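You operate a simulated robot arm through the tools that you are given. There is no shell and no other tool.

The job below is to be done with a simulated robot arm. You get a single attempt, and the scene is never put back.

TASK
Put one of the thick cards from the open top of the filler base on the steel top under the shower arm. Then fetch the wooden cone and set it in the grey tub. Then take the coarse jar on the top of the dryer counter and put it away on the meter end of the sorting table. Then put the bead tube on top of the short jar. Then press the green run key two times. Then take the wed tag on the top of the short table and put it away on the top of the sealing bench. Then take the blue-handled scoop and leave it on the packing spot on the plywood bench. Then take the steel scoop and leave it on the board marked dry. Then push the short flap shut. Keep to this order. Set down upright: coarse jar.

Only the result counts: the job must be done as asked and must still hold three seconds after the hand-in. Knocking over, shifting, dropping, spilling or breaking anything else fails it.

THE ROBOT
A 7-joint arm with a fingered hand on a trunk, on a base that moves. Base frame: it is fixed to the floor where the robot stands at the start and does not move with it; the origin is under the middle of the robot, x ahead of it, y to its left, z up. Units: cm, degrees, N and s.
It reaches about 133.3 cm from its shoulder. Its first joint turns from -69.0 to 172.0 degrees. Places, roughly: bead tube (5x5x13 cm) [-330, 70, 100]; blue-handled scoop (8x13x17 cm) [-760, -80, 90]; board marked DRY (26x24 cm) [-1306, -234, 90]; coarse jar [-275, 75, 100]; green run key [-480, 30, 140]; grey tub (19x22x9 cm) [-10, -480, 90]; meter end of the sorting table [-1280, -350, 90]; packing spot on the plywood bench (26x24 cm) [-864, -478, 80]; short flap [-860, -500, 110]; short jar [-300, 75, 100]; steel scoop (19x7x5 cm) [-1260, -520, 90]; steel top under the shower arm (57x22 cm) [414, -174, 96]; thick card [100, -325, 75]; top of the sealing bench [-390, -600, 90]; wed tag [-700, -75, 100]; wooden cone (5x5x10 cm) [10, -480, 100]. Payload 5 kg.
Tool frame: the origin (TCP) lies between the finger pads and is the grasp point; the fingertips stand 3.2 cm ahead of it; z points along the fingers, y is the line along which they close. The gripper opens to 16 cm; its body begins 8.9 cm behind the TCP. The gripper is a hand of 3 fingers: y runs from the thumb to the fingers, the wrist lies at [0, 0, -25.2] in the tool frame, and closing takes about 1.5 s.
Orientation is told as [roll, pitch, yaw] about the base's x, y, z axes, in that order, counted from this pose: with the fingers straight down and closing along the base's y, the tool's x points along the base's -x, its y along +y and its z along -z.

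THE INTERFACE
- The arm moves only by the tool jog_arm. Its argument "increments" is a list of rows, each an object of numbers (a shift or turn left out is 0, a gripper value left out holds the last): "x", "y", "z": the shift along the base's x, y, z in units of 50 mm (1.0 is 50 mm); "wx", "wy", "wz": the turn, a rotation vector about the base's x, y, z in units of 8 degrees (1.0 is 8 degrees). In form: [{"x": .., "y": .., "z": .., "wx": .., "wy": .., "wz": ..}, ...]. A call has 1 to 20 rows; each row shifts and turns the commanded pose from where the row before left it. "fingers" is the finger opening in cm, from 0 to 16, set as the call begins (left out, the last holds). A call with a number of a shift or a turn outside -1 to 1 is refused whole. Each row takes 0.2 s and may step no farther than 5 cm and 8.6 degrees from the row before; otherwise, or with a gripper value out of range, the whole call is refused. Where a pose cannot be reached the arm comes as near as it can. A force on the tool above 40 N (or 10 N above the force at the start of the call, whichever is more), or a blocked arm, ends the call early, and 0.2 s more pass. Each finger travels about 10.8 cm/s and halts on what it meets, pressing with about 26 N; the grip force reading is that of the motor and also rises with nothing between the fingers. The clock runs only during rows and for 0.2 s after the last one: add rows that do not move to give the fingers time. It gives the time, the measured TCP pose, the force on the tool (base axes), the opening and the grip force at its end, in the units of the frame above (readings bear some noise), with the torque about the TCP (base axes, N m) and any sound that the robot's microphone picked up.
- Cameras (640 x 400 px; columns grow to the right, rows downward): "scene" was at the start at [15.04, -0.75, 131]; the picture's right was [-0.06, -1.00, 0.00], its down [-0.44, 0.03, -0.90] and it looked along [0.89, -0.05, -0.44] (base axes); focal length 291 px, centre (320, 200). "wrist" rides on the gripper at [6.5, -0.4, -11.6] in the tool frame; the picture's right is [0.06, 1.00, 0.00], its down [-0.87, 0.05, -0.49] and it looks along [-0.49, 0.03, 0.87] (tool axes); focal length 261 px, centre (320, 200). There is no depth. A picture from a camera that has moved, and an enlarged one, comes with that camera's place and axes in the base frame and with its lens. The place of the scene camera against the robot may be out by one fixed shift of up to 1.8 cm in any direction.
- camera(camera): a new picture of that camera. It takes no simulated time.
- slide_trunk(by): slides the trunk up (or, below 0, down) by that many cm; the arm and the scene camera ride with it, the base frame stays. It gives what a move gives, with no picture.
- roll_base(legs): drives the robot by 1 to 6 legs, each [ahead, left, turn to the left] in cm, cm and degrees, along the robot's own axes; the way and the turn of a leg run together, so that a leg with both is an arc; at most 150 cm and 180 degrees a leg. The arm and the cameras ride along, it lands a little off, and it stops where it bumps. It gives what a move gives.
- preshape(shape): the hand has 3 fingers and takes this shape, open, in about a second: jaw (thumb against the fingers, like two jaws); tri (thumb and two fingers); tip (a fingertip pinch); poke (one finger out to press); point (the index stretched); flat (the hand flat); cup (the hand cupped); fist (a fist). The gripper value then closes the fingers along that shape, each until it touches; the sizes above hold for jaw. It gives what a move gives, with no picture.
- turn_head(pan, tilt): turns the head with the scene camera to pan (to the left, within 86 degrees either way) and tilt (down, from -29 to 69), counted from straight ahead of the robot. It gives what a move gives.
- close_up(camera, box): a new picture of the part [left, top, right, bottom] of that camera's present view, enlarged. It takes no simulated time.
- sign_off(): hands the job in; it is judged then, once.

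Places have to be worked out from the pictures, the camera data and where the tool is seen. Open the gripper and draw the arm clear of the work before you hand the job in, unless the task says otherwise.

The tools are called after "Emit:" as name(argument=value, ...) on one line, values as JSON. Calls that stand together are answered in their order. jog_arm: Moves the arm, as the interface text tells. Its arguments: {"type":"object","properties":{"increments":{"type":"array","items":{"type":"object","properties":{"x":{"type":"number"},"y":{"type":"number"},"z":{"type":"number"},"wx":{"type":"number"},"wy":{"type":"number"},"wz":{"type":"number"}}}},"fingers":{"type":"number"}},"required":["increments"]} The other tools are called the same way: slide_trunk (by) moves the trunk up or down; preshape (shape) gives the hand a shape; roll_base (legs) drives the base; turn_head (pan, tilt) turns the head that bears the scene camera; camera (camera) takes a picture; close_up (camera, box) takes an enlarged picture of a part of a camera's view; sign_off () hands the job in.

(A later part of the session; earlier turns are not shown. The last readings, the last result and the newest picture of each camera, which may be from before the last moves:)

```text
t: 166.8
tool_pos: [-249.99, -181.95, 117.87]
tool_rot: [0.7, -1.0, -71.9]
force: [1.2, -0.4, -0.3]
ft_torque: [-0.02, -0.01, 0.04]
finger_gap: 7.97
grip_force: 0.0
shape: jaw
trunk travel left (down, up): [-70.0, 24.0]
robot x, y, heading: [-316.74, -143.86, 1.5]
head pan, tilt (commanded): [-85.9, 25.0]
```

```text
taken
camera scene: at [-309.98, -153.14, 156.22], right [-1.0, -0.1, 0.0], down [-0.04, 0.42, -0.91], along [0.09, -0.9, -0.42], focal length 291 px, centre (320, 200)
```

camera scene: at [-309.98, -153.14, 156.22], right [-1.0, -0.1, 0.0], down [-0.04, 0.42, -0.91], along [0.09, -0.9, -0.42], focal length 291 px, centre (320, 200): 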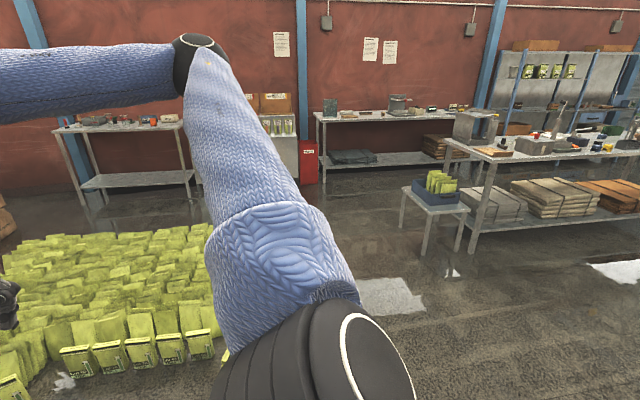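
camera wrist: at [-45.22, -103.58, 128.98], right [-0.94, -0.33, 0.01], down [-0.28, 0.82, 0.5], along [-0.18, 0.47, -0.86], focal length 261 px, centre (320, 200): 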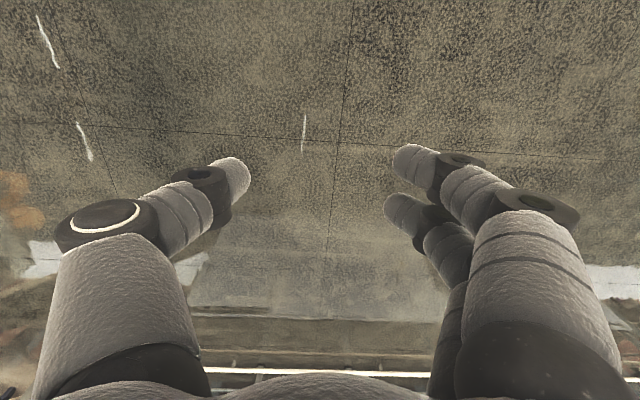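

The base was blocked in the sideways leg — possibly against the stool. I look at the floor right ahead and around.

Emit:
turn_head(pan=0, tilt=50)

Emit:
camera(camera="scene")

Emit:
turn_head(pan=-35, tilt=60)

Emit:
camera(camera="scene")

Emit:
camera(camera="wrist")

```text
t: 168.4
tool_pos: [-249.9, -181.8, 117.79]
tool_rot: [0.9, -1.0, -71.9]
force: [-0.3, -0.2, -0.6]
ft_torque: [0.02, 0.0, 0.02]
finger_gap: 7.97
grip_force: 0.0
shape: jaw
trunk travel left (down, up): [-70.0, 24.0]
robot x, y, heading: [-316.58, -144.01, 1.5]
head pan, tilt (commanded): [0.0, 50.0]
```

```text
taken
camera scene: at [-303.15, -143.83, 152.47], right [0.02, -1.0, 0.0], down [-0.77, -0.02, -0.64], along [0.64, 0.02, -0.77], focal length 291 px, centre (320, 200)
```

scene: 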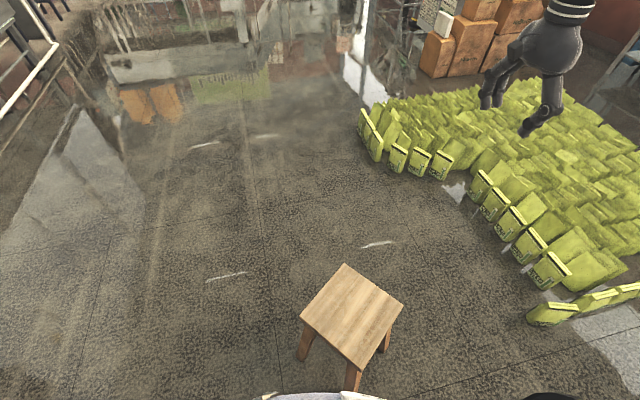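

```text
t: 169.4
tool_pos: [-249.87, -181.83, 117.8]
tool_rot: [0.8, -1.1, -72.0]
force: [0.0, 0.5, 0.0]
ft_torque: [0.01, 0.01, 0.0]
finger_gap: 7.95
grip_force: 0.1
shape: jaw
trunk travel left (down, up): [-70.0, 24.0]
robot x, y, heading: [-316.94, -143.99, 1.4]
head pan, tilt (commanded): [-35.0, 60.0]
```

```text
taken
camera scene: at [-305.3, -147.7, 151.22], right [-0.55, -0.83, 0.0], down [-0.72, 0.48, -0.5], along [0.42, -0.28, -0.87], focal length 291 px, centre (320, 200)
```

scene: 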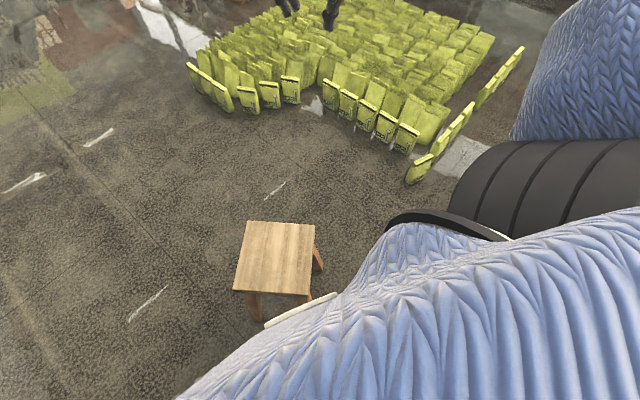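

```text
taken
camera wrist: at [-252.5, -175.7, 129.22], right [0.93, 0.37, 0.01], down [0.31, -0.8, 0.51], along [0.2, -0.47, -0.86], focal length 261 px, centre (320, 200)
```

wrist: 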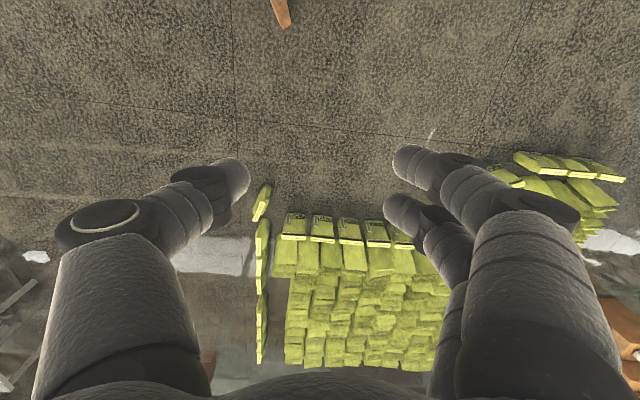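

I stand against the stool's leg; the stool itself appears not to have moved or tipped. I back off, turn so that my arm side faces the low bags, and move on toward the gap in careful steps.

Emit:
roll_base(legs=[[-24, 0, 0], [0, 0, 178]])

Emit:
turn_head(pan=60, tilt=30)

Emit:
camera(camera="scene")

```text
t: 178.6
tool_pos: [-409.19, -108.67, 117.81]
tool_rot: [0.8, -1.0, 110.1]
force: [0.8, 0.4, -0.4]
ft_torque: [-0.01, -0.04, 0.03]
finger_gap: 7.96
grip_force: 0.0
shape: jaw
trunk travel left (down, up): [-70.0, 24.0]
robot x, y, heading: [-340.98, -144.53, -176.6]
head pan, tilt (commanded): [-35.0, 60.0]
```

```text
t: 180.3
tool_pos: [-409.14, -108.7, 117.73]
tool_rot: [0.8, -1.0, 110.1]
force: [-0.8, -0.6, 0.6]
ft_torque: [0.0, -0.03, 0.03]
finger_gap: 7.97
grip_force: 0.0
shape: jaw
trunk travel left (down, up): [-70.0, 24.0]
robot x, y, heading: [-341.12, -144.25, -176.6]
head pan, tilt (commanded): [60.0, 30.0]
```

```text
taken
camera scene: at [-349.38, -152.99, 155.43], right [-0.89, 0.45, 0.0], down [0.22, 0.45, -0.87], along [-0.39, -0.77, -0.5], focal length 291 px, centre (320, 200)
```

scene: 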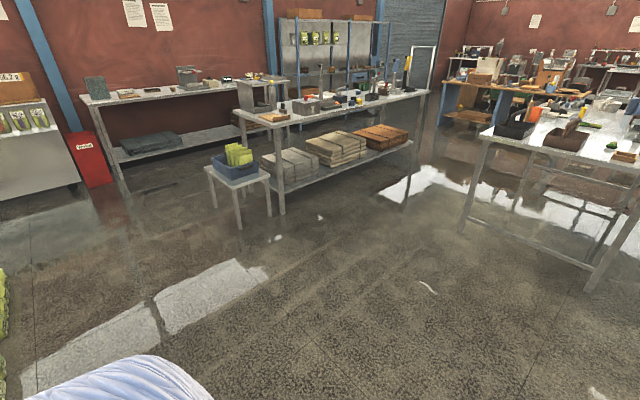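

I slide 125 cm toward the wall tables, then look again.

Emit:
roll_base(legs=[[0, 125, -3.4]])

Emit:
turn_head(pan=80, tilt=35)

Emit:
camera(camera="scene")

```text
t: 186.8
tool_pos: [-403.23, -232.29, 117.8]
tool_rot: [0.7, -1.0, 106.4]
force: [0.0, 0.2, 0.1]
ft_torque: [0.03, 0.01, 0.03]
finger_gap: 7.95
grip_force: 0.0
shape: jaw
trunk travel left (down, up): [-70.0, 24.0]
robot x, y, heading: [-337.57, -271.72, 179.8]
head pan, tilt (commanded): [60.0, 30.0]
```

```text
t: 187.6
tool_pos: [-403.35, -232.28, 117.75]
tool_rot: [0.8, -1.1, 106.5]
force: [-0.1, -0.1, -0.1]
ft_torque: [0.03, -0.03, 0.02]
finger_gap: 7.96
grip_force: 0.0
shape: jaw
trunk travel left (down, up): [-70.0, 24.0]
robot x, y, heading: [-337.42, -272.38, 179.6]
head pan, tilt (commanded): [80.0, 35.0]
```

```text
taken
camera scene: at [-343.45, -280.96, 154.65], right [-0.98, 0.18, 0.0], down [0.1, 0.56, -0.82], along [-0.15, -0.81, -0.57], focal length 291 px, centre (320, 200)
```

scene: 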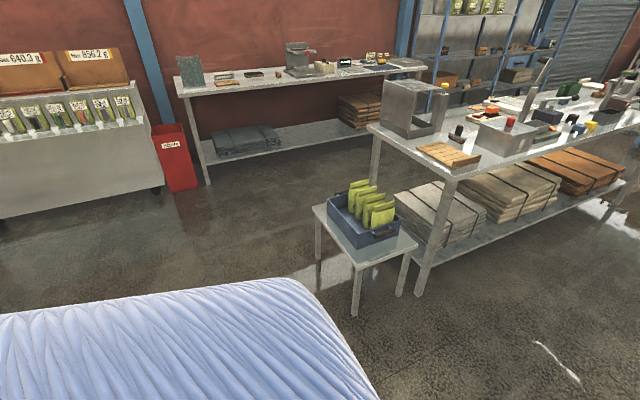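

The cabinet front lies well back (y≈-520 or more), so the passage is wide enough. I go around the far corner of the bags in steps.

Emit:
roll_base(legs=[[-62, 128, 0], [0, 48, 0], [-125, 0, 0]])

Emit:
turn_head(pan=86, tilt=30)

Emit:
camera(camera="scene")

Emit:
turn_head(pan=-86, tilt=30)

Emit:
camera(camera="scene")

```text
t: 203.0
tool_pos: [-218.18, -409.12, 117.84]
tool_rot: [0.9, -1.0, 105.8]
force: [0.2, -0.3, -0.5]
ft_torque: [0.0, 0.03, -0.02]
finger_gap: 7.97
grip_force: 0.1
shape: jaw
trunk travel left (down, up): [-70.0, 24.0]
robot x, y, heading: [-153.28, -449.62, 179.0]
head pan, tilt (commanded): [80.0, 35.0]
```

```text
t: 203.7
tool_pos: [-218.26, -408.93, 117.77]
tool_rot: [0.8, -1.1, 105.9]
force: [0.1, 0.8, 0.4]
ft_torque: [-0.01, 0.02, 0.01]
finger_gap: 7.98
grip_force: 0.1
shape: jaw
trunk travel left (down, up): [-70.0, 24.0]
robot x, y, heading: [-152.9, -449.76, 179.3]
head pan, tilt (commanded): [85.9, 30.0]
```

```text
taken
camera scene: at [-157.95, -458.81, 155.43], right [-1.0, 0.09, 0.0], down [0.04, 0.5, -0.87], along [-0.07, -0.86, -0.5], focal length 291 px, centre (320, 200)
```

scene: 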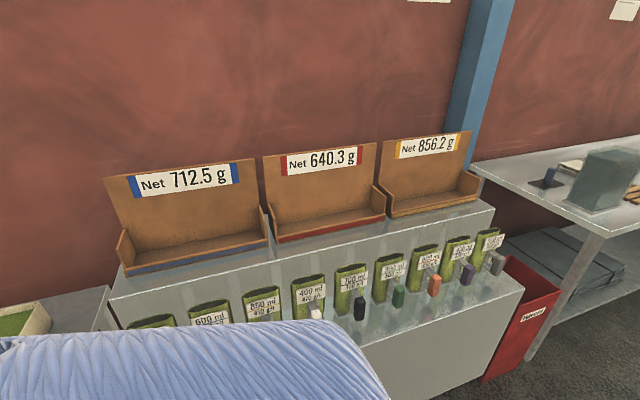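

```text
t: 206.3
tool_pos: [-218.13, -409.01, 117.72]
tool_rot: [0.8, -1.0, 105.9]
force: [0.9, -0.5, 0.4]
ft_torque: [0.0, -0.01, -0.02]
finger_gap: 7.97
grip_force: 0.0
shape: jaw
trunk travel left (down, up): [-70.0, 24.0]
robot x, y, heading: [-153.07, -449.93, 179.2]
head pan, tilt (commanded): [-85.9, 30.0]
```

```text
taken
camera scene: at [-157.67, -440.76, 155.42], right [1.0, 0.06, 0.0], down [0.03, -0.5, -0.87], along [-0.05, 0.86, -0.5], focal length 291 px, centre (320, 200)
```

scene: 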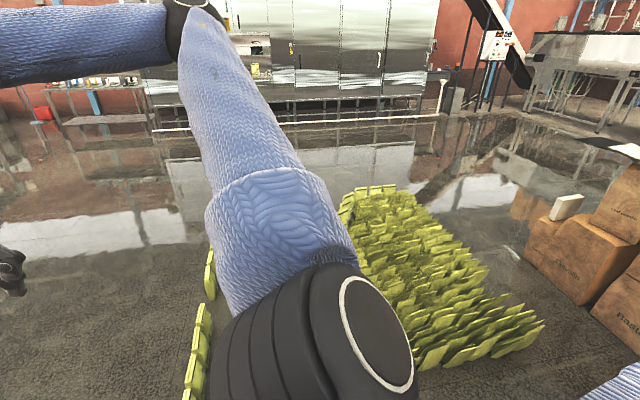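

I continue along the tables to stand in front of the cone, raising the hand first.

Emit:
jog_arm(increments=[{"z": 0.8}, {"z": 0.8}, {"z": 0.8}, {}])

Emit:
roll_base(legs=[[-58, -38, 0], [-80, -8, 0]])

Emit:
turn_head(pan=86, tilt=30)

Emit:
camera(camera="scene")

```text
t: 207.3
tool_pos: [-218.13, -408.89, 129.66]
tool_rot: [0.7, -1.0, 105.9]
force: [-0.2, -0.6, -0.2]
ft_torque: [-0.04, -0.03, -0.02]
finger_gap: 7.97
grip_force: 0.1
shape: jaw
trunk travel left (down, up): [-70.0, 24.0]
robot x, y, heading: [-152.46, -449.78, 179.4]
head pan, tilt (commanded): [-85.9, 30.0]
```

```text
t: 215.0
tool_pos: [-78.55, -365.03, 129.75]
tool_rot: [0.8, -1.0, 104.7]
force: [-0.5, 0.5, 0.0]
ft_torque: [0.03, 0.0, 0.01]
finger_gap: 7.97
grip_force: 0.0
shape: jaw
trunk travel left (down, up): [-70.0, 24.0]
robot x, y, heading: [-14.04, -406.99, 177.9]
head pan, tilt (commanded): [-85.9, 30.0]
```

```text
t: 217.6
tool_pos: [-78.77, -365.01, 129.73]
tool_rot: [0.8, -1.0, 104.7]
force: [-0.2, 0.1, 1.3]
ft_torque: [-0.02, -0.02, -0.01]
finger_gap: 7.96
grip_force: 0.1
shape: jaw
trunk travel left (down, up): [-70.0, 24.0]
robot x, y, heading: [-14.42, -406.87, 177.9]
head pan, tilt (commanded): [85.9, 30.0]
```

```text
taken
camera scene: at [-19.42, -415.95, 155.43], right [-0.99, 0.11, 0.0], down [0.05, 0.5, -0.87], along [-0.09, -0.86, -0.5], focal length 291 px, centre (320, 200)
```

scene: 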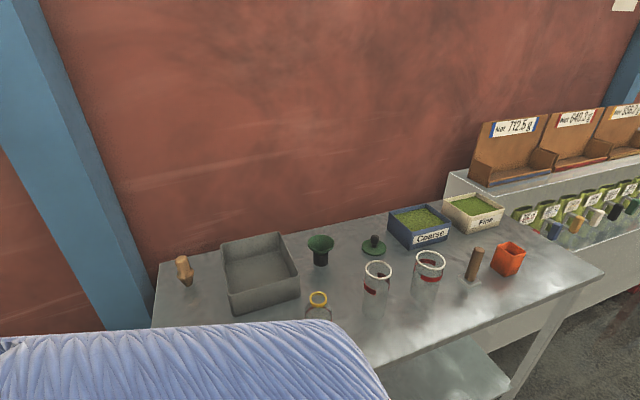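

The cone stands at the left end of the table (≈(15,-486)), right beside the grey tub. I turn to face the table.

Emit:
roll_base(legs=[[0, 0, 100]])

Emit:
turn_head(pan=10, tilt=40)

Emit:
camera(camera="scene")

Emit:
camera(camera="wrist")

```text
t: 222.2
tool_pos: [-45.37, -477.26, 129.69]
tool_rot: [0.9, -0.9, -156.2]
force: [0.1, -0.6, -0.1]
ft_torque: [0.01, -0.01, 0.01]
finger_gap: 7.96
grip_force: 0.1
shape: jaw
trunk travel left (down, up): [-70.0, 24.0]
robot x, y, heading: [-14.46, -406.67, -82.9]
head pan, tilt (commanded): [85.9, 30.0]
```

```text
t: 223.6
tool_pos: [-45.47, -477.19, 129.77]
tool_rot: [0.8, -1.0, -156.2]
force: [0.7, 0.3, -0.7]
ft_torque: [-0.05, -0.02, -0.01]
finger_gap: 7.94
grip_force: 0.0
shape: jaw
trunk travel left (down, up): [-70.0, 24.0]
robot x, y, heading: [-14.5, -406.8, -82.7]
head pan, tilt (commanded): [10.0, 40.0]
```

```text
taken
camera scene: at [-10.34, -420.3, 153.89], right [-0.96, -0.3, 0.0], down [-0.19, 0.61, -0.77], along [0.23, -0.73, -0.64], focal length 291 px, centre (320, 200)
```

scene: 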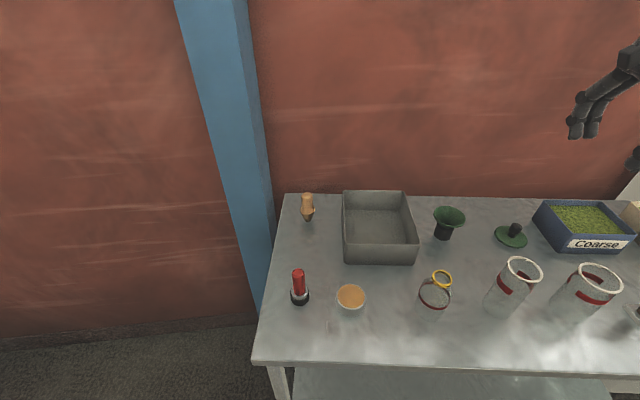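

```text
taken
camera wrist: at [-39.48, -474.02, 141.11], right [0.46, -0.89, 0.01], down [-0.77, -0.39, 0.51], along [-0.45, -0.24, -0.86], focal length 261 px, centre (320, 200)
```

wrist: 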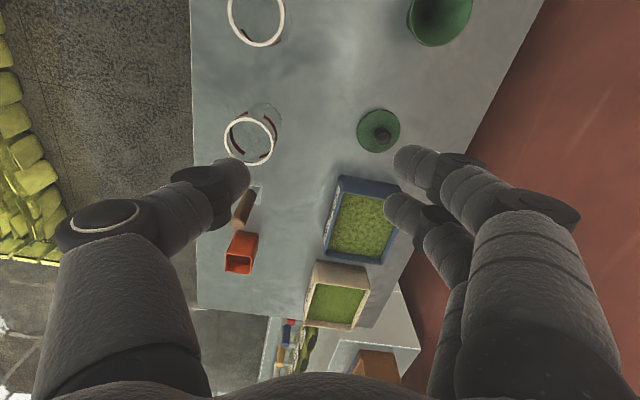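

I zoom on the cone and tub.

Emit:
close_up(camera="scene", box=[270, 170, 430, 320])

```text
2.67 times, centred on (350, 245) of scene
camera zoom: at [-10.34, -420.3, 153.89], right [-0.96, -0.3, 0.0], down [-0.19, 0.61, -0.77], along [0.23, -0.73, -0.64], focal length 776 px, centre (240, 80)
```

zoom: 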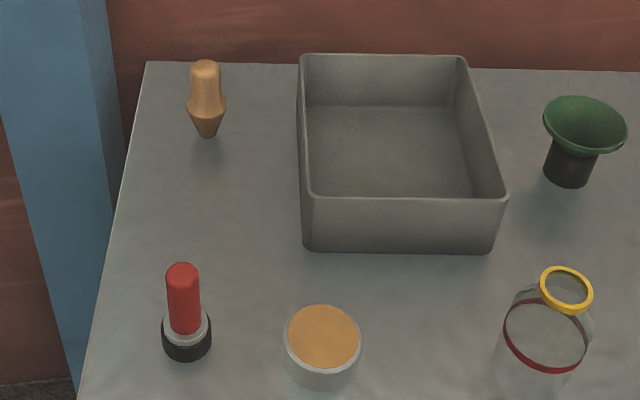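

The cone is a wooden plug standing tip-down at about (14.7,-487), handle top z≈96, widest at z≈91. I move the open hand above it at a safe height.

Emit:
jog_arm(increments=[{"x": 1}, {"x": 1}, {"x": 1}, {"x": 1}, {"x": 1}, {"x": 1}, {"x": 1}, {"x": 1}, {"x": 1}, {"x": 1}, {"x": 1}, {"x": 1, "y": -0.2}, {"y": -0.9}, {"y": -0.8}, {"z": -0.8}, {"z": -0.8}, {}], fingers=9)

Emit:
camera(camera="wrist")

Emit:
camera(camera="scene")

```text
refused: row 12 steps farther than a row can; nothing moved
```

```text
taken
camera wrist: at [-39.48, -474.02, 141.11], right [0.46, -0.89, 0.01], down [-0.77, -0.39, 0.51], along [-0.45, -0.24, -0.86], focal length 261 px, centre (320, 200)
```

wrist: 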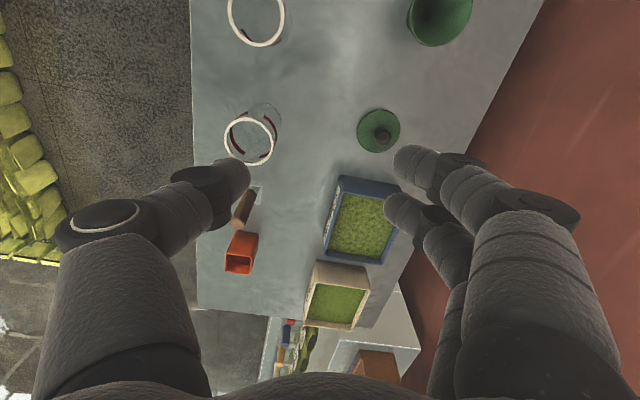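

```text
taken
camera scene: at [-10.34, -420.3, 153.89], right [-0.96, -0.3, 0.0], down [-0.19, 0.61, -0.77], along [0.23, -0.73, -0.64], focal length 291 px, centre (320, 200)
```

scene: 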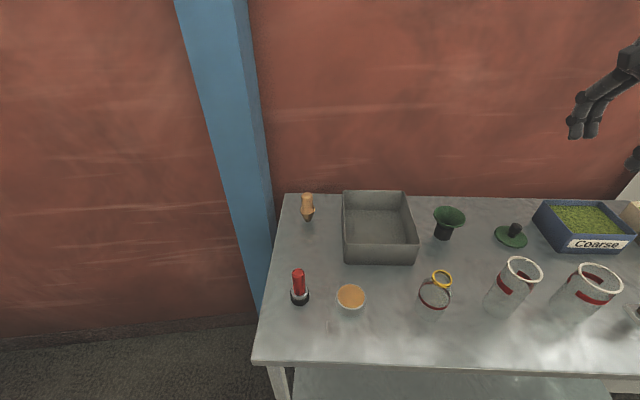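

The row with a combined shift was too long; I repeat it within the limit.

Emit:
jog_arm(increments=[{"x": 1}, {"x": 1}, {"x": 1}, {"x": 1}, {"x": 1}, {"x": 1}, {"x": 1}, {"x": 1}, {"x": 1}, {"x": 1}, {"x": 1}, {"x": 1}, {"y": -0.9}, {"y": -0.9}, {"z": -0.8}, {"z": -0.8}, {}], fingers=9)

Emit:
camera(camera="wrist")

Emit:
camera(camera="scene")

```text
t: 227.2
tool_pos: [14.57, -486.17, 121.64]
tool_rot: [0.9, -1.0, -156.2]
force: [0.2, 0.6, -0.2]
ft_torque: [-0.04, 0.04, -0.04]
finger_gap: 8.94
grip_force: 0.1
shape: jaw
trunk travel left (down, up): [-70.0, 24.0]
robot x, y, heading: [-14.73, -406.31, -83.0]
head pan, tilt (commanded): [10.0, 40.0]
```

```text
taken
camera wrist: at [20.71, -482.91, 133.1], right [0.46, -0.89, 0.01], down [-0.77, -0.39, 0.51], along [-0.45, -0.24, -0.86], focal length 261 px, centre (320, 200)
```

wrist: 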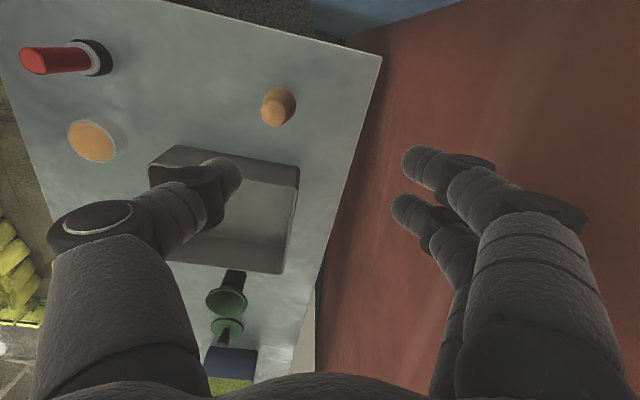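

```text
taken
camera scene: at [-10.32, -420.17, 153.91], right [-0.96, -0.29, 0.0], down [-0.19, 0.61, -0.77], along [0.23, -0.73, -0.64], focal length 291 px, centre (320, 200)
```

scene: 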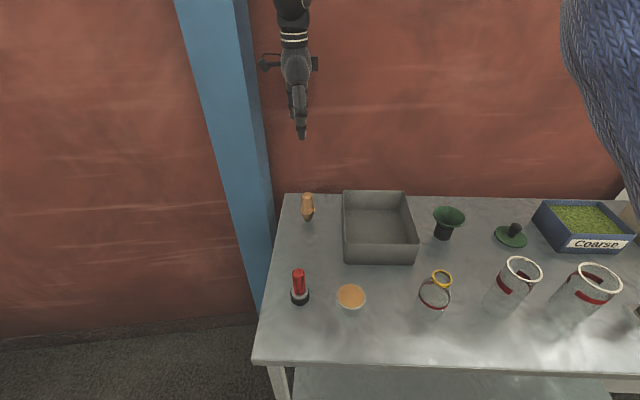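

Comparing both cameras, the table top is at z≈90 and the cone at about (12.9,-482), top z≈100. I shift over it and lower to z≈110 to check.

Emit:
jog_arm(increments=[{"x": -0.33, "y": 0.83}, {"z": -0.8}, {"z": -0.8}, {"z": -0.7}, {}])

Emit:
camera(camera="wrist")

Emit:
close_up(camera="scene", box=[250, 90, 410, 240])

```text
t: 228.4
tool_pos: [12.99, -481.95, 110.11]
tool_rot: [0.6, -1.0, -156.3]
force: [-0.4, 0.9, 0.2]
ft_torque: [0.0, 0.01, 0.01]
finger_gap: 8.96
grip_force: 0.1
shape: jaw
trunk travel left (down, up): [-70.0, 24.0]
robot x, y, heading: [-14.25, -407.21, -83.1]
head pan, tilt (commanded): [10.0, 40.0]
```

```text
taken
camera wrist: at [18.98, -478.7, 121.59], right [0.46, -0.89, 0.01], down [-0.77, -0.39, 0.51], along [-0.45, -0.24, -0.86], focal length 261 px, centre (320, 200)
```

wrist: 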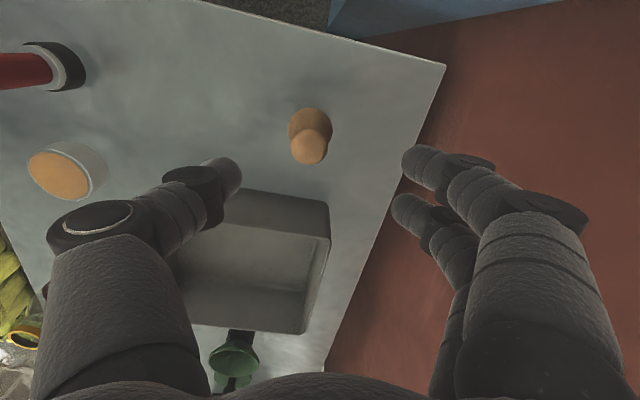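

```text
2.67 times, centred on (330, 165) of scene
camera zoom: at [-10.33, -420.22, 153.9], right [-0.96, -0.29, 0.0], down [-0.19, 0.61, -0.77], along [0.23, -0.73, -0.64], focal length 776 px, centre (293, 293)
```

zoom: 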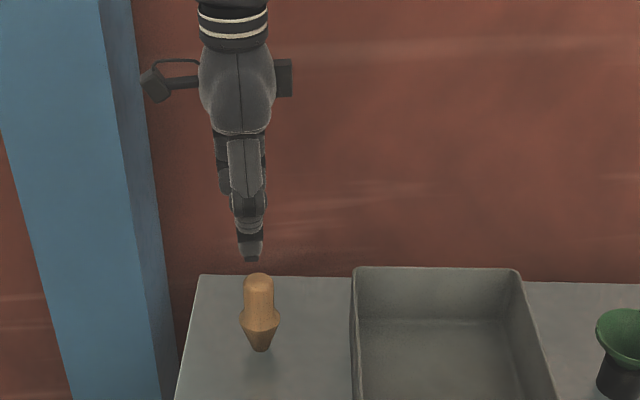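

The cone is nearly centred; small correction, then down to z≈97.8 around its handle.

Emit:
jog_arm(increments=[{"x": -0.15, "y": 0.13}, {"z": -0.8}, {"z": -0.8}, {"z": -0.8}, {}])

Emit:
camera(camera="wrist")

Emit:
close_up(camera="scene", box=[250, 110, 410, 260])

```text
t: 229.6
tool_pos: [12.08, -481.32, 98.22]
tool_rot: [0.8, -1.0, -156.2]
force: [-0.3, 1.5, 0.0]
ft_torque: [-0.03, -0.01, 0.0]
finger_gap: 8.95
grip_force: 0.1
shape: jaw
trunk travel left (down, up): [-70.0, 24.0]
robot x, y, heading: [-13.96, -406.62, -82.8]
head pan, tilt (commanded): [10.0, 40.0]
```

```text
taken
camera wrist: at [18.1, -478.08, 109.54], right [0.46, -0.89, 0.01], down [-0.77, -0.39, 0.51], along [-0.45, -0.24, -0.86], focal length 261 px, centre (320, 200)
```

wrist: 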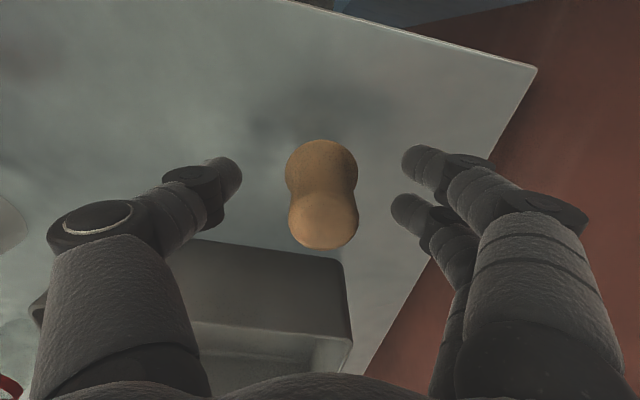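

```text
2.67 times, centred on (330, 185) of scene
camera zoom: at [-10.32, -420.21, 153.9], right [-0.96, -0.29, 0.0], down [-0.19, 0.61, -0.77], along [0.23, -0.73, -0.64], focal length 776 px, centre (293, 240)
```

zoom: 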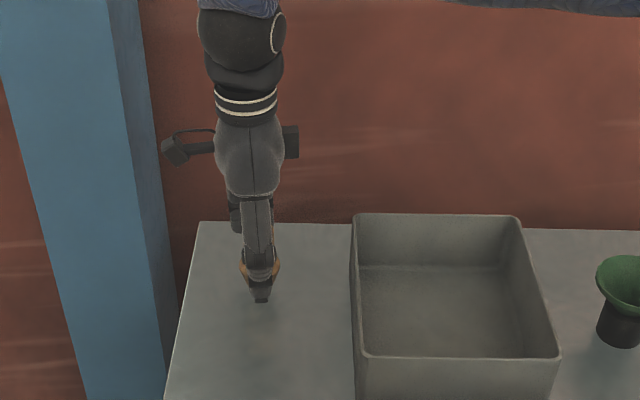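

Perfectly centred on the handle; I close the fingers.

Emit:
jog_arm(increments=[{}, {}, {}, {}, {}, {}, {}, {}], fingers=0)

Emit:
camera(camera="wrist")

```text
t: 231.4
tool_pos: [12.09, -481.24, 98.04]
tool_rot: [0.7, -1.0, -156.2]
force: [-0.8, 0.2, -0.3]
ft_torque: [0.0, 0.02, 0.03]
finger_gap: 2.15
grip_force: 25.7
shape: jaw
trunk travel left (down, up): [-70.0, 24.0]
robot x, y, heading: [-14.1, -406.93, -82.8]
head pan, tilt (commanded): [10.0, 40.0]
```

```text
taken
camera wrist: at [18.11, -478.15, 109.51], right [0.46, -0.89, 0.01], down [-0.77, -0.39, 0.51], along [-0.45, -0.24, -0.86], focal length 261 px, centre (320, 200)
```

wrist: 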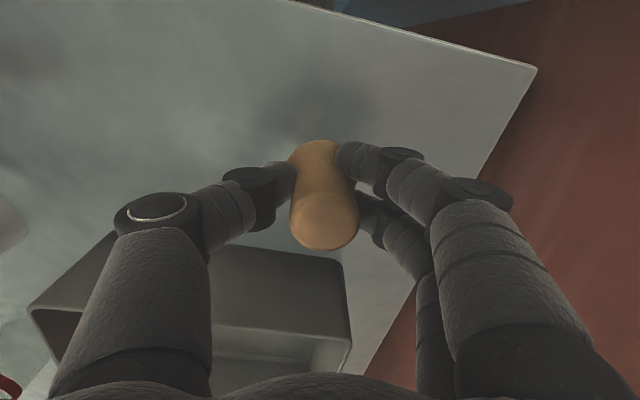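

Held (gap 2.15 cm). I lift it and check it stays in the grip.

Emit:
jog_arm(increments=[{"z": 0.4}, {"z": 0.8}, {"z": 0.8}, {"z": 0.8}, {}])

Emit:
camera(camera="wrist")

Emit:
close_up(camera="scene", box=[250, 90, 410, 240])

```text
t: 232.6
tool_pos: [12.06, -481.7, 112.23]
tool_rot: [0.7, -1.1, -156.1]
force: [0.2, -0.1, 0.2]
ft_torque: [-0.03, -0.03, -0.02]
finger_gap: 2.19
grip_force: 26.1
shape: jaw
trunk travel left (down, up): [-70.0, 24.0]
robot x, y, heading: [-14.13, -407.06, -82.6]
head pan, tilt (commanded): [10.0, 40.0]
```

```text
taken
camera wrist: at [18.05, -478.43, 123.67], right [0.46, -0.89, 0.01], down [-0.77, -0.39, 0.51], along [-0.45, -0.24, -0.86], focal length 261 px, centre (320, 200)
```

wrist: 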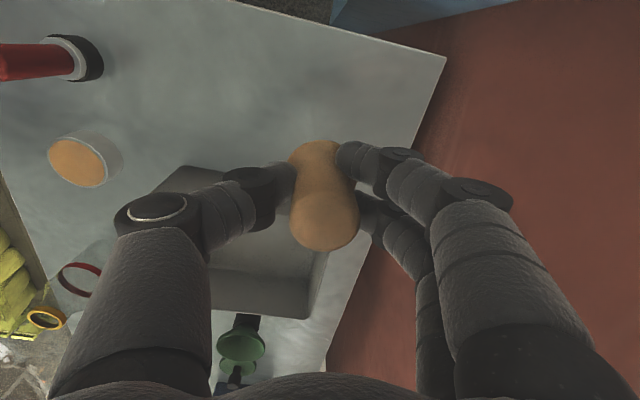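

```text
2.67 times, centred on (330, 165) of scene
camera zoom: at [-10.31, -420.44, 153.87], right [-0.96, -0.29, 0.0], down [-0.19, 0.62, -0.77], along [0.23, -0.73, -0.64], focal length 776 px, centre (293, 293)
```

zoom: 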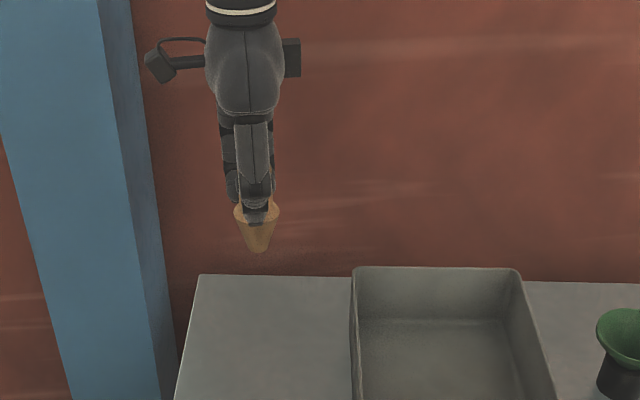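

The cone hangs upright. I carry it over the tub's centre (≈(-8,-481.4)).

Emit:
jog_arm(increments=[{"z": 0.7}, {"x": -0.8}, {"x": -0.8}, {"x": -0.8}, {"x": -0.8}, {"x": -0.8}, {}])

Emit:
camera(camera="wrist")

Emit:
close_up(camera="scene", box=[270, 90, 450, 280])

```text
t: 234.2
tool_pos: [-7.91, -481.44, 115.79]
tool_rot: [0.7, -1.1, -156.1]
force: [-0.2, 0.3, -1.2]
ft_torque: [0.01, 0.06, 0.01]
finger_gap: 2.13
grip_force: 26.5
shape: jaw
trunk travel left (down, up): [-70.0, 24.0]
robot x, y, heading: [-14.32, -407.03, -83.0]
head pan, tilt (commanded): [10.0, 40.0]
```

```text
taken
camera wrist: at [-1.73, -478.23, 127.15], right [0.46, -0.89, 0.01], down [-0.77, -0.39, 0.51], along [-0.45, -0.24, -0.86], focal length 261 px, centre (320, 200)
```

wrist: 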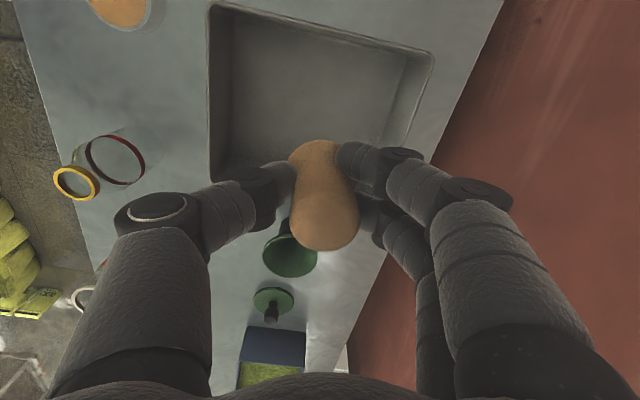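

```text
2.11 times, centred on (360, 185) of scene
camera zoom: at [-10.17, -420.36, 153.88], right [-0.96, -0.29, 0.0], down [-0.19, 0.61, -0.77], along [0.23, -0.73, -0.64], focal length 612 px, centre (236, 232)
```

zoom: 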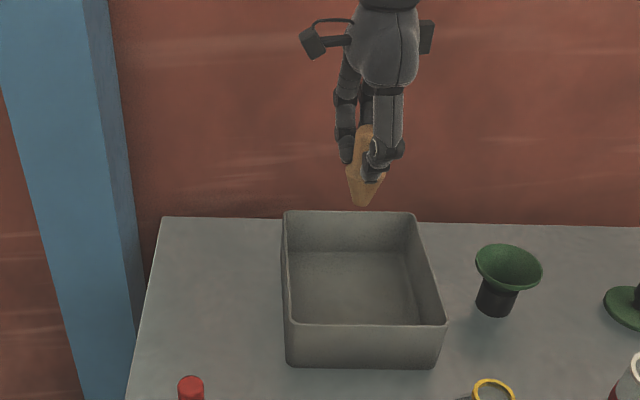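

Well over the tub. I lower it in, the last part gently.

Emit:
jog_arm(increments=[{"x": 0.1, "y": 0.15}, {"z": -0.8}, {"z": -0.8}, {"z": -0.8}, {"z": -0.5}, {}])

Emit:
jog_arm(increments=[{"z": -0.1}, {}])

Emit:
camera(camera="wrist")

Emit:
close_up(camera="scene", box=[270, 110, 450, 300])

```text
t: 235.6
tool_pos: [-7.37, -480.82, 101.31]
tool_rot: [0.8, -1.0, -156.2]
force: [-0.1, -0.1, -1.2]
ft_torque: [0.0, 0.0, 0.0]
finger_gap: 2.12
grip_force: 26.0
shape: jaw
trunk travel left (down, up): [-70.0, 24.0]
robot x, y, heading: [-14.2, -406.74, -83.2]
head pan, tilt (commanded): [10.0, 40.0]
```

```text
t: 236.2
tool_pos: [-7.2, -480.71, 100.63]
tool_rot: [0.8, -1.0, -156.2]
force: [0.2, -1.1, -0.5]
ft_torque: [-0.04, 0.04, 0.02]
finger_gap: 2.16
grip_force: 26.1
shape: jaw
trunk travel left (down, up): [-70.0, 24.0]
robot x, y, heading: [-14.16, -407.18, -83.0]
head pan, tilt (commanded): [10.0, 40.0]
```

```text
taken
camera wrist: at [-1.31, -477.58, 112.09], right [0.46, -0.89, 0.01], down [-0.77, -0.39, 0.51], along [-0.45, -0.24, -0.86], focal length 261 px, centre (320, 200)
```

wrist: 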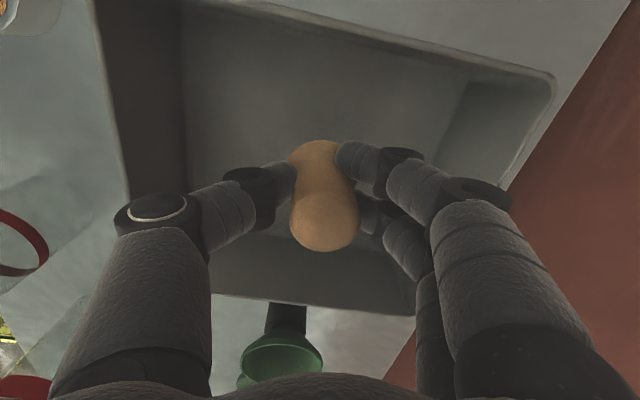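

```text
2.11 times, centred on (360, 205) of scene
camera zoom: at [-10.33, -420.32, 153.89], right [-0.96, -0.29, 0.0], down [-0.19, 0.61, -0.77], along [0.23, -0.73, -0.64], focal length 612 px, centre (236, 190)
```

zoom: 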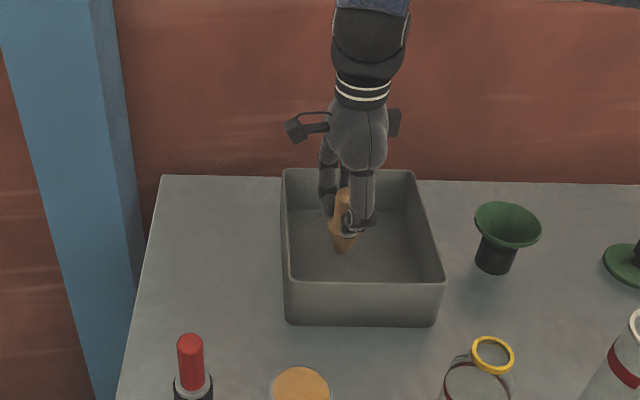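

The cone is inside the tub just above its floor; I keep lowering by 2–3 mm at a time until it touches.

Emit:
jog_arm(increments=[{"z": -0.06}, {"z": -0.06}, {}])

Emit:
jog_arm(increments=[{"z": -0.06}, {"z": -0.06}, {}])

```text
t: 237.0
tool_pos: [-7.33, -480.71, 100.21]
tool_rot: [0.8, -1.0, -156.2]
force: [0.5, 0.2, -0.8]
ft_torque: [0.02, -0.01, -0.01]
finger_gap: 2.17
grip_force: 25.5
shape: jaw
trunk travel left (down, up): [-70.0, 24.0]
robot x, y, heading: [-14.33, -407.46, -83.0]
head pan, tilt (commanded): [10.0, 40.0]
```

```text
t: 237.8
tool_pos: [-7.46, -480.84, 99.55]
tool_rot: [0.8, -1.1, -156.2]
force: [0.0, -0.7, -0.1]
ft_torque: [0.02, 0.0, 0.0]
finger_gap: 2.16
grip_force: 25.7
shape: jaw
trunk travel left (down, up): [-70.0, 24.0]
robot x, y, heading: [-14.28, -406.92, -82.9]
head pan, tilt (commanded): [10.0, 40.0]
```

Emit:
jog_arm(increments=[{"z": -0.06}, {"z": -0.06}, {}])

Emit:
jog_arm(increments=[{"z": -0.05}, {"z": -0.05}, {}])

```text
t: 238.6
tool_pos: [-7.32, -480.65, 98.8]
tool_rot: [0.8, -0.9, -156.2]
force: [-0.1, 0.2, -1.1]
ft_torque: [-0.01, 0.03, -0.01]
finger_gap: 2.14
grip_force: 26.3
shape: jaw
trunk travel left (down, up): [-70.0, 24.0]
robot x, y, heading: [-14.12, -406.42, -82.9]
head pan, tilt (commanded): [10.0, 40.0]
```

```text
t: 239.4
tool_pos: [-7.39, -480.68, 98.5]
tool_rot: [0.8, -1.0, -156.2]
force: [-1.2, 0.1, 1.8]
ft_torque: [-0.01, 0.04, -0.03]
finger_gap: 2.16
grip_force: 26.2
shape: jaw
trunk travel left (down, up): [-70.0, 24.0]
robot x, y, heading: [-14.27, -406.6, -82.9]
head pan, tilt (commanded): [10.0, 40.0]
```

Emit:
jog_arm(increments=[{"z": -0.05}, {}])

```text
t: 240.0
tool_pos: [-7.34, -480.62, 98.31]
tool_rot: [0.8, -1.1, -156.2]
force: [-1.7, 1.0, 18.7]
ft_torque: [-0.07, 0.01, -0.01]
finger_gap: 2.23
grip_force: 25.9
shape: jaw
trunk travel left (down, up): [-70.0, 24.0]
robot x, y, heading: [-13.82, -407.09, -82.9]
head pan, tilt (commanded): [10.0, 40.0]
```

The tip touches the tub floor (18 N); I ease off a hair and open slowly.

Emit:
jog_arm(increments=[{"z": 0.04}, {}, {}])

Emit:
jog_arm(increments=[{}, {}, {}], fingers=4.5)

Emit:
jog_arm(increments=[{}, {}, {}], fingers=7.5)

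Emit:
camera(camera="wrist")

```text
t: 240.8
tool_pos: [-7.32, -480.6, 98.34]
tool_rot: [0.8, -1.1, -156.1]
force: [0.4, -0.6, 8.6]
ft_torque: [-0.07, -0.01, 0.01]
finger_gap: 2.21
grip_force: 25.9
shape: jaw
trunk travel left (down, up): [-70.0, 24.0]
robot x, y, heading: [-14.52, -406.93, -82.8]
head pan, tilt (commanded): [10.0, 40.0]
```

```text
t: 241.6
tool_pos: [-7.26, -480.67, 98.27]
tool_rot: [0.8, -1.0, -156.2]
force: [-0.1, -0.1, 0.3]
ft_torque: [0.01, 0.03, -0.05]
finger_gap: 4.44
grip_force: 0.0
shape: jaw
trunk travel left (down, up): [-70.0, 24.0]
robot x, y, heading: [-14.32, -406.92, -82.8]
head pan, tilt (commanded): [10.0, 40.0]
```

```text
t: 242.4
tool_pos: [-7.25, -480.66, 98.32]
tool_rot: [0.8, -1.0, -156.3]
force: [0.8, 0.2, -0.1]
ft_torque: [-0.03, 0.0, -0.01]
finger_gap: 7.42
grip_force: 0.1
shape: jaw
trunk travel left (down, up): [-70.0, 24.0]
robot x, y, heading: [-14.3, -407.04, -82.8]
head pan, tilt (commanded): [10.0, 40.0]
```

```text
taken
camera wrist: at [-1.32, -477.48, 109.74], right [0.46, -0.89, 0.01], down [-0.77, -0.39, 0.51], along [-0.45, -0.24, -0.86], focal length 261 px, centre (320, 200)
```

wrist: 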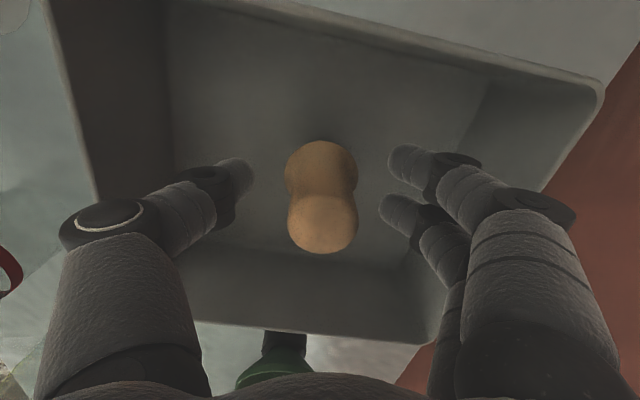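

The cone stands free in the tub. I raise the hand straight up well clear.

Emit:
jog_arm(increments=[{"z": 0.5}, {"z": 0.8}, {"z": 0.8}, {"z": 0.8}, {"z": 0.8}, {"z": 0.8}, {"z": 0.8}, {"z": 0.8}, {}])

Emit:
close_up(camera="scene", box=[250, 150, 490, 320])

```text
t: 244.4
tool_pos: [-7.23, -481.04, 128.71]
tool_rot: [0.7, -1.0, -156.2]
force: [0.1, -1.1, -0.1]
ft_torque: [0.02, -0.07, 0.01]
finger_gap: 7.46
grip_force: 0.0
shape: jaw
trunk travel left (down, up): [-70.0, 24.0]
robot x, y, heading: [-14.25, -406.98, -82.9]
head pan, tilt (commanded): [10.0, 40.0]
```

```text
2.35 times, centred on (370, 235) of scene
camera zoom: at [-10.36, -420.45, 153.87], right [-0.96, -0.29, 0.0], down [-0.19, 0.62, -0.77], along [0.23, -0.73, -0.64], focal length 684 px, centre (202, 118)
```

zoom: 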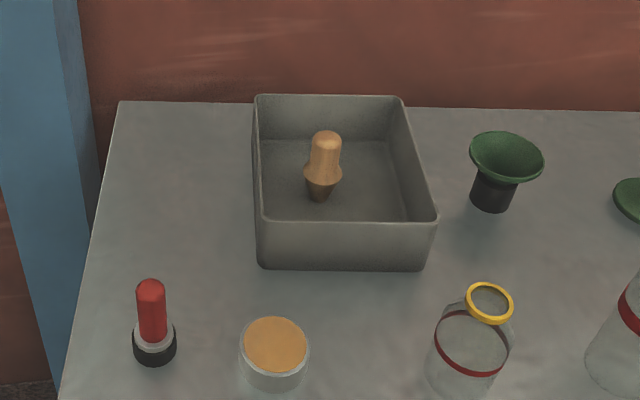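

The cone is in the tub. I draw the arm back, turn and retrace my way past the bags.

Emit:
jog_arm(increments=[{"x": -1}, {"x": -1}, {"x": -1}, {"x": -1}, {"x": -1}, {"x": -1}, {"x": -1}, {"x": -0.8}, {}])

Emit:
roll_base(legs=[[0, 0, -97], [80, 8, 0], [58, 38, 0]])

```text
t: 246.4
tool_pos: [-46.48, -480.79, 128.85]
tool_rot: [0.9, -1.1, -156.1]
force: [-0.1, 0.2, -0.8]
ft_torque: [0.02, 0.03, 0.01]
finger_gap: 7.47
grip_force: 0.1
shape: jaw
trunk travel left (down, up): [-70.0, 24.0]
robot x, y, heading: [-14.25, -407.06, -82.8]
head pan, tilt (commanded): [10.0, 40.0]
```

```text
t: 258.3
tool_pos: [-222.68, -419.0, 128.7]
tool_rot: [0.7, -1.1, 108.7]
force: [-0.2, -0.3, 0.3]
ft_torque: [0.02, 0.01, -0.02]
finger_gap: 7.43
grip_force: 0.1
shape: jaw
trunk travel left (down, up): [-70.0, 24.0]
robot x, y, heading: [-151.89, -457.73, -178.1]
head pan, tilt (commanded): [10.0, 40.0]
```

I continue around the far corner of the bags and back into the open middle of the room.

Emit:
roll_base(legs=[[124.6, -12, -1.9], [0, -48, 0], [62, -128, 0]])

Emit:
turn_head(pan=-70, tilt=20)

Emit:
camera(camera="scene")

```text
t: 273.9
tool_pos: [-409.74, -228.68, 128.77]
tool_rot: [0.8, -1.0, 106.5]
force: [-0.3, 0.2, 0.4]
ft_torque: [0.01, 0.03, -0.01]
finger_gap: 7.47
grip_force: 0.1
shape: jaw
trunk travel left (down, up): [-70.0, 24.0]
robot x, y, heading: [-341.04, -270.36, 179.4]
head pan, tilt (commanded): [10.0, 40.0]
```

```text
t: 275.4
tool_pos: [-409.76, -228.68, 128.73]
tool_rot: [0.8, -0.9, 106.5]
force: [-0.2, -0.9, -0.7]
ft_torque: [-0.03, 0.01, 0.02]
finger_gap: 7.45
grip_force: 0.0
shape: jaw
trunk travel left (down, up): [-70.0, 24.0]
robot x, y, heading: [-340.73, -270.66, 179.7]
head pan, tilt (commanded): [-70.0, 20.0]
```

```text
taken
camera scene: at [-348.24, -261.58, 157.03], right [0.94, 0.34, 0.0], down [0.12, -0.32, -0.94], along [-0.32, 0.88, -0.34], focal length 291 px, centre (320, 200)
```

scene: 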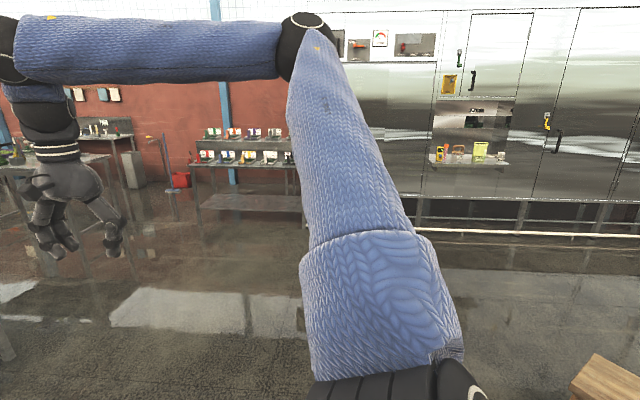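

I turn to face the dryer and drive up toward its counter, staying left of the stool.

Emit:
roll_base(legs=[[0, 0, -90], [150, 0, 0], [50, -30, 0]])

Emit:
turn_head(pan=0, tilt=25)

Emit:
camera(camera="scene")

```text
t: 289.6
tool_pos: [-257.62, -5.65, 128.73]
tool_rot: [0.8, -1.0, 13.7]
force: [0.4, 0.5, 0.7]
ft_torque: [-0.04, -0.01, -0.01]
finger_gap: 7.45
grip_force: 0.1
shape: jaw
trunk travel left (down, up): [-70.0, 24.0]
robot x, y, heading: [-302.46, -72.75, 86.9]
head pan, tilt (commanded): [-70.0, 20.0]
```

```text
t: 291.0
tool_pos: [-257.67, -5.63, 128.92]
tool_rot: [0.7, -1.0, 13.6]
force: [0.7, -0.8, 0.1]
ft_torque: [0.03, -0.03, -0.02]
finger_gap: 7.44
grip_force: 0.1
shape: jaw
trunk travel left (down, up): [-70.0, 24.0]
robot x, y, heading: [-302.67, -72.26, 86.8]
head pan, tilt (commanded): [0.0, 25.0]
```

```text
taken
camera scene: at [-300.82, -58.43, 156.22], right [1.0, -0.05, 0.0], down [-0.02, -0.42, -0.91], along [0.05, 0.9, -0.42], focal length 291 px, centre (320, 200)
```

scene: 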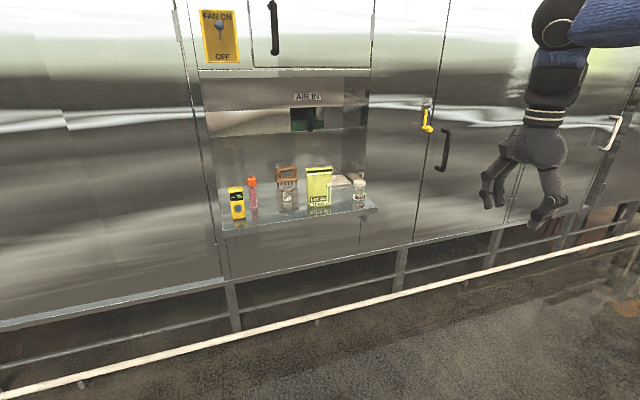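

Emit:
close_up(camera="scene", box=[190, 60, 400, 240])

Emit:
close_up(camera="scene", box=[215, 155, 385, 235])

```text
2.22 times, centred on (295, 150) of scene
camera zoom: at [-300.82, -58.43, 156.22], right [1.0, -0.05, 0.0], down [-0.02, -0.42, -0.91], along [0.05, 0.9, -0.42], focal length 646 px, centre (376, 311)
```

zoom: 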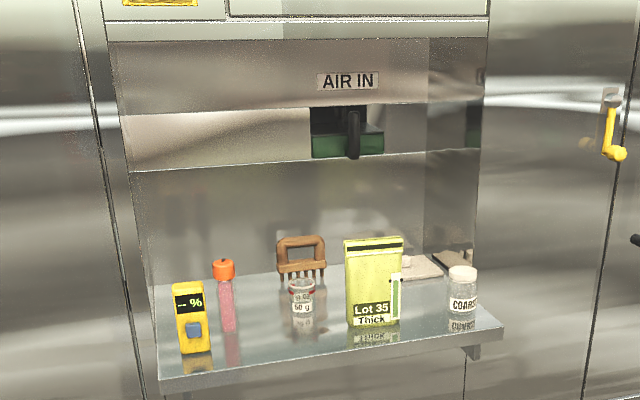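

```text
3.76 times, centred on (300, 195) of scene
camera zoom: at [-300.82, -58.43, 156.22], right [1.0, -0.05, 0.0], down [-0.02, -0.42, -0.91], along [0.05, 0.9, -0.42], focal length 1095 px, centre (395, 219)
```

zoom: 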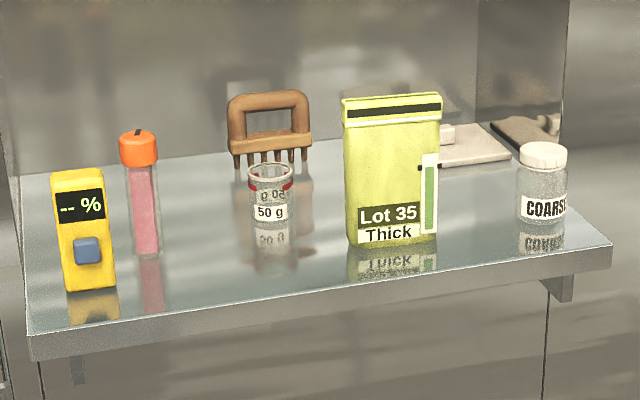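

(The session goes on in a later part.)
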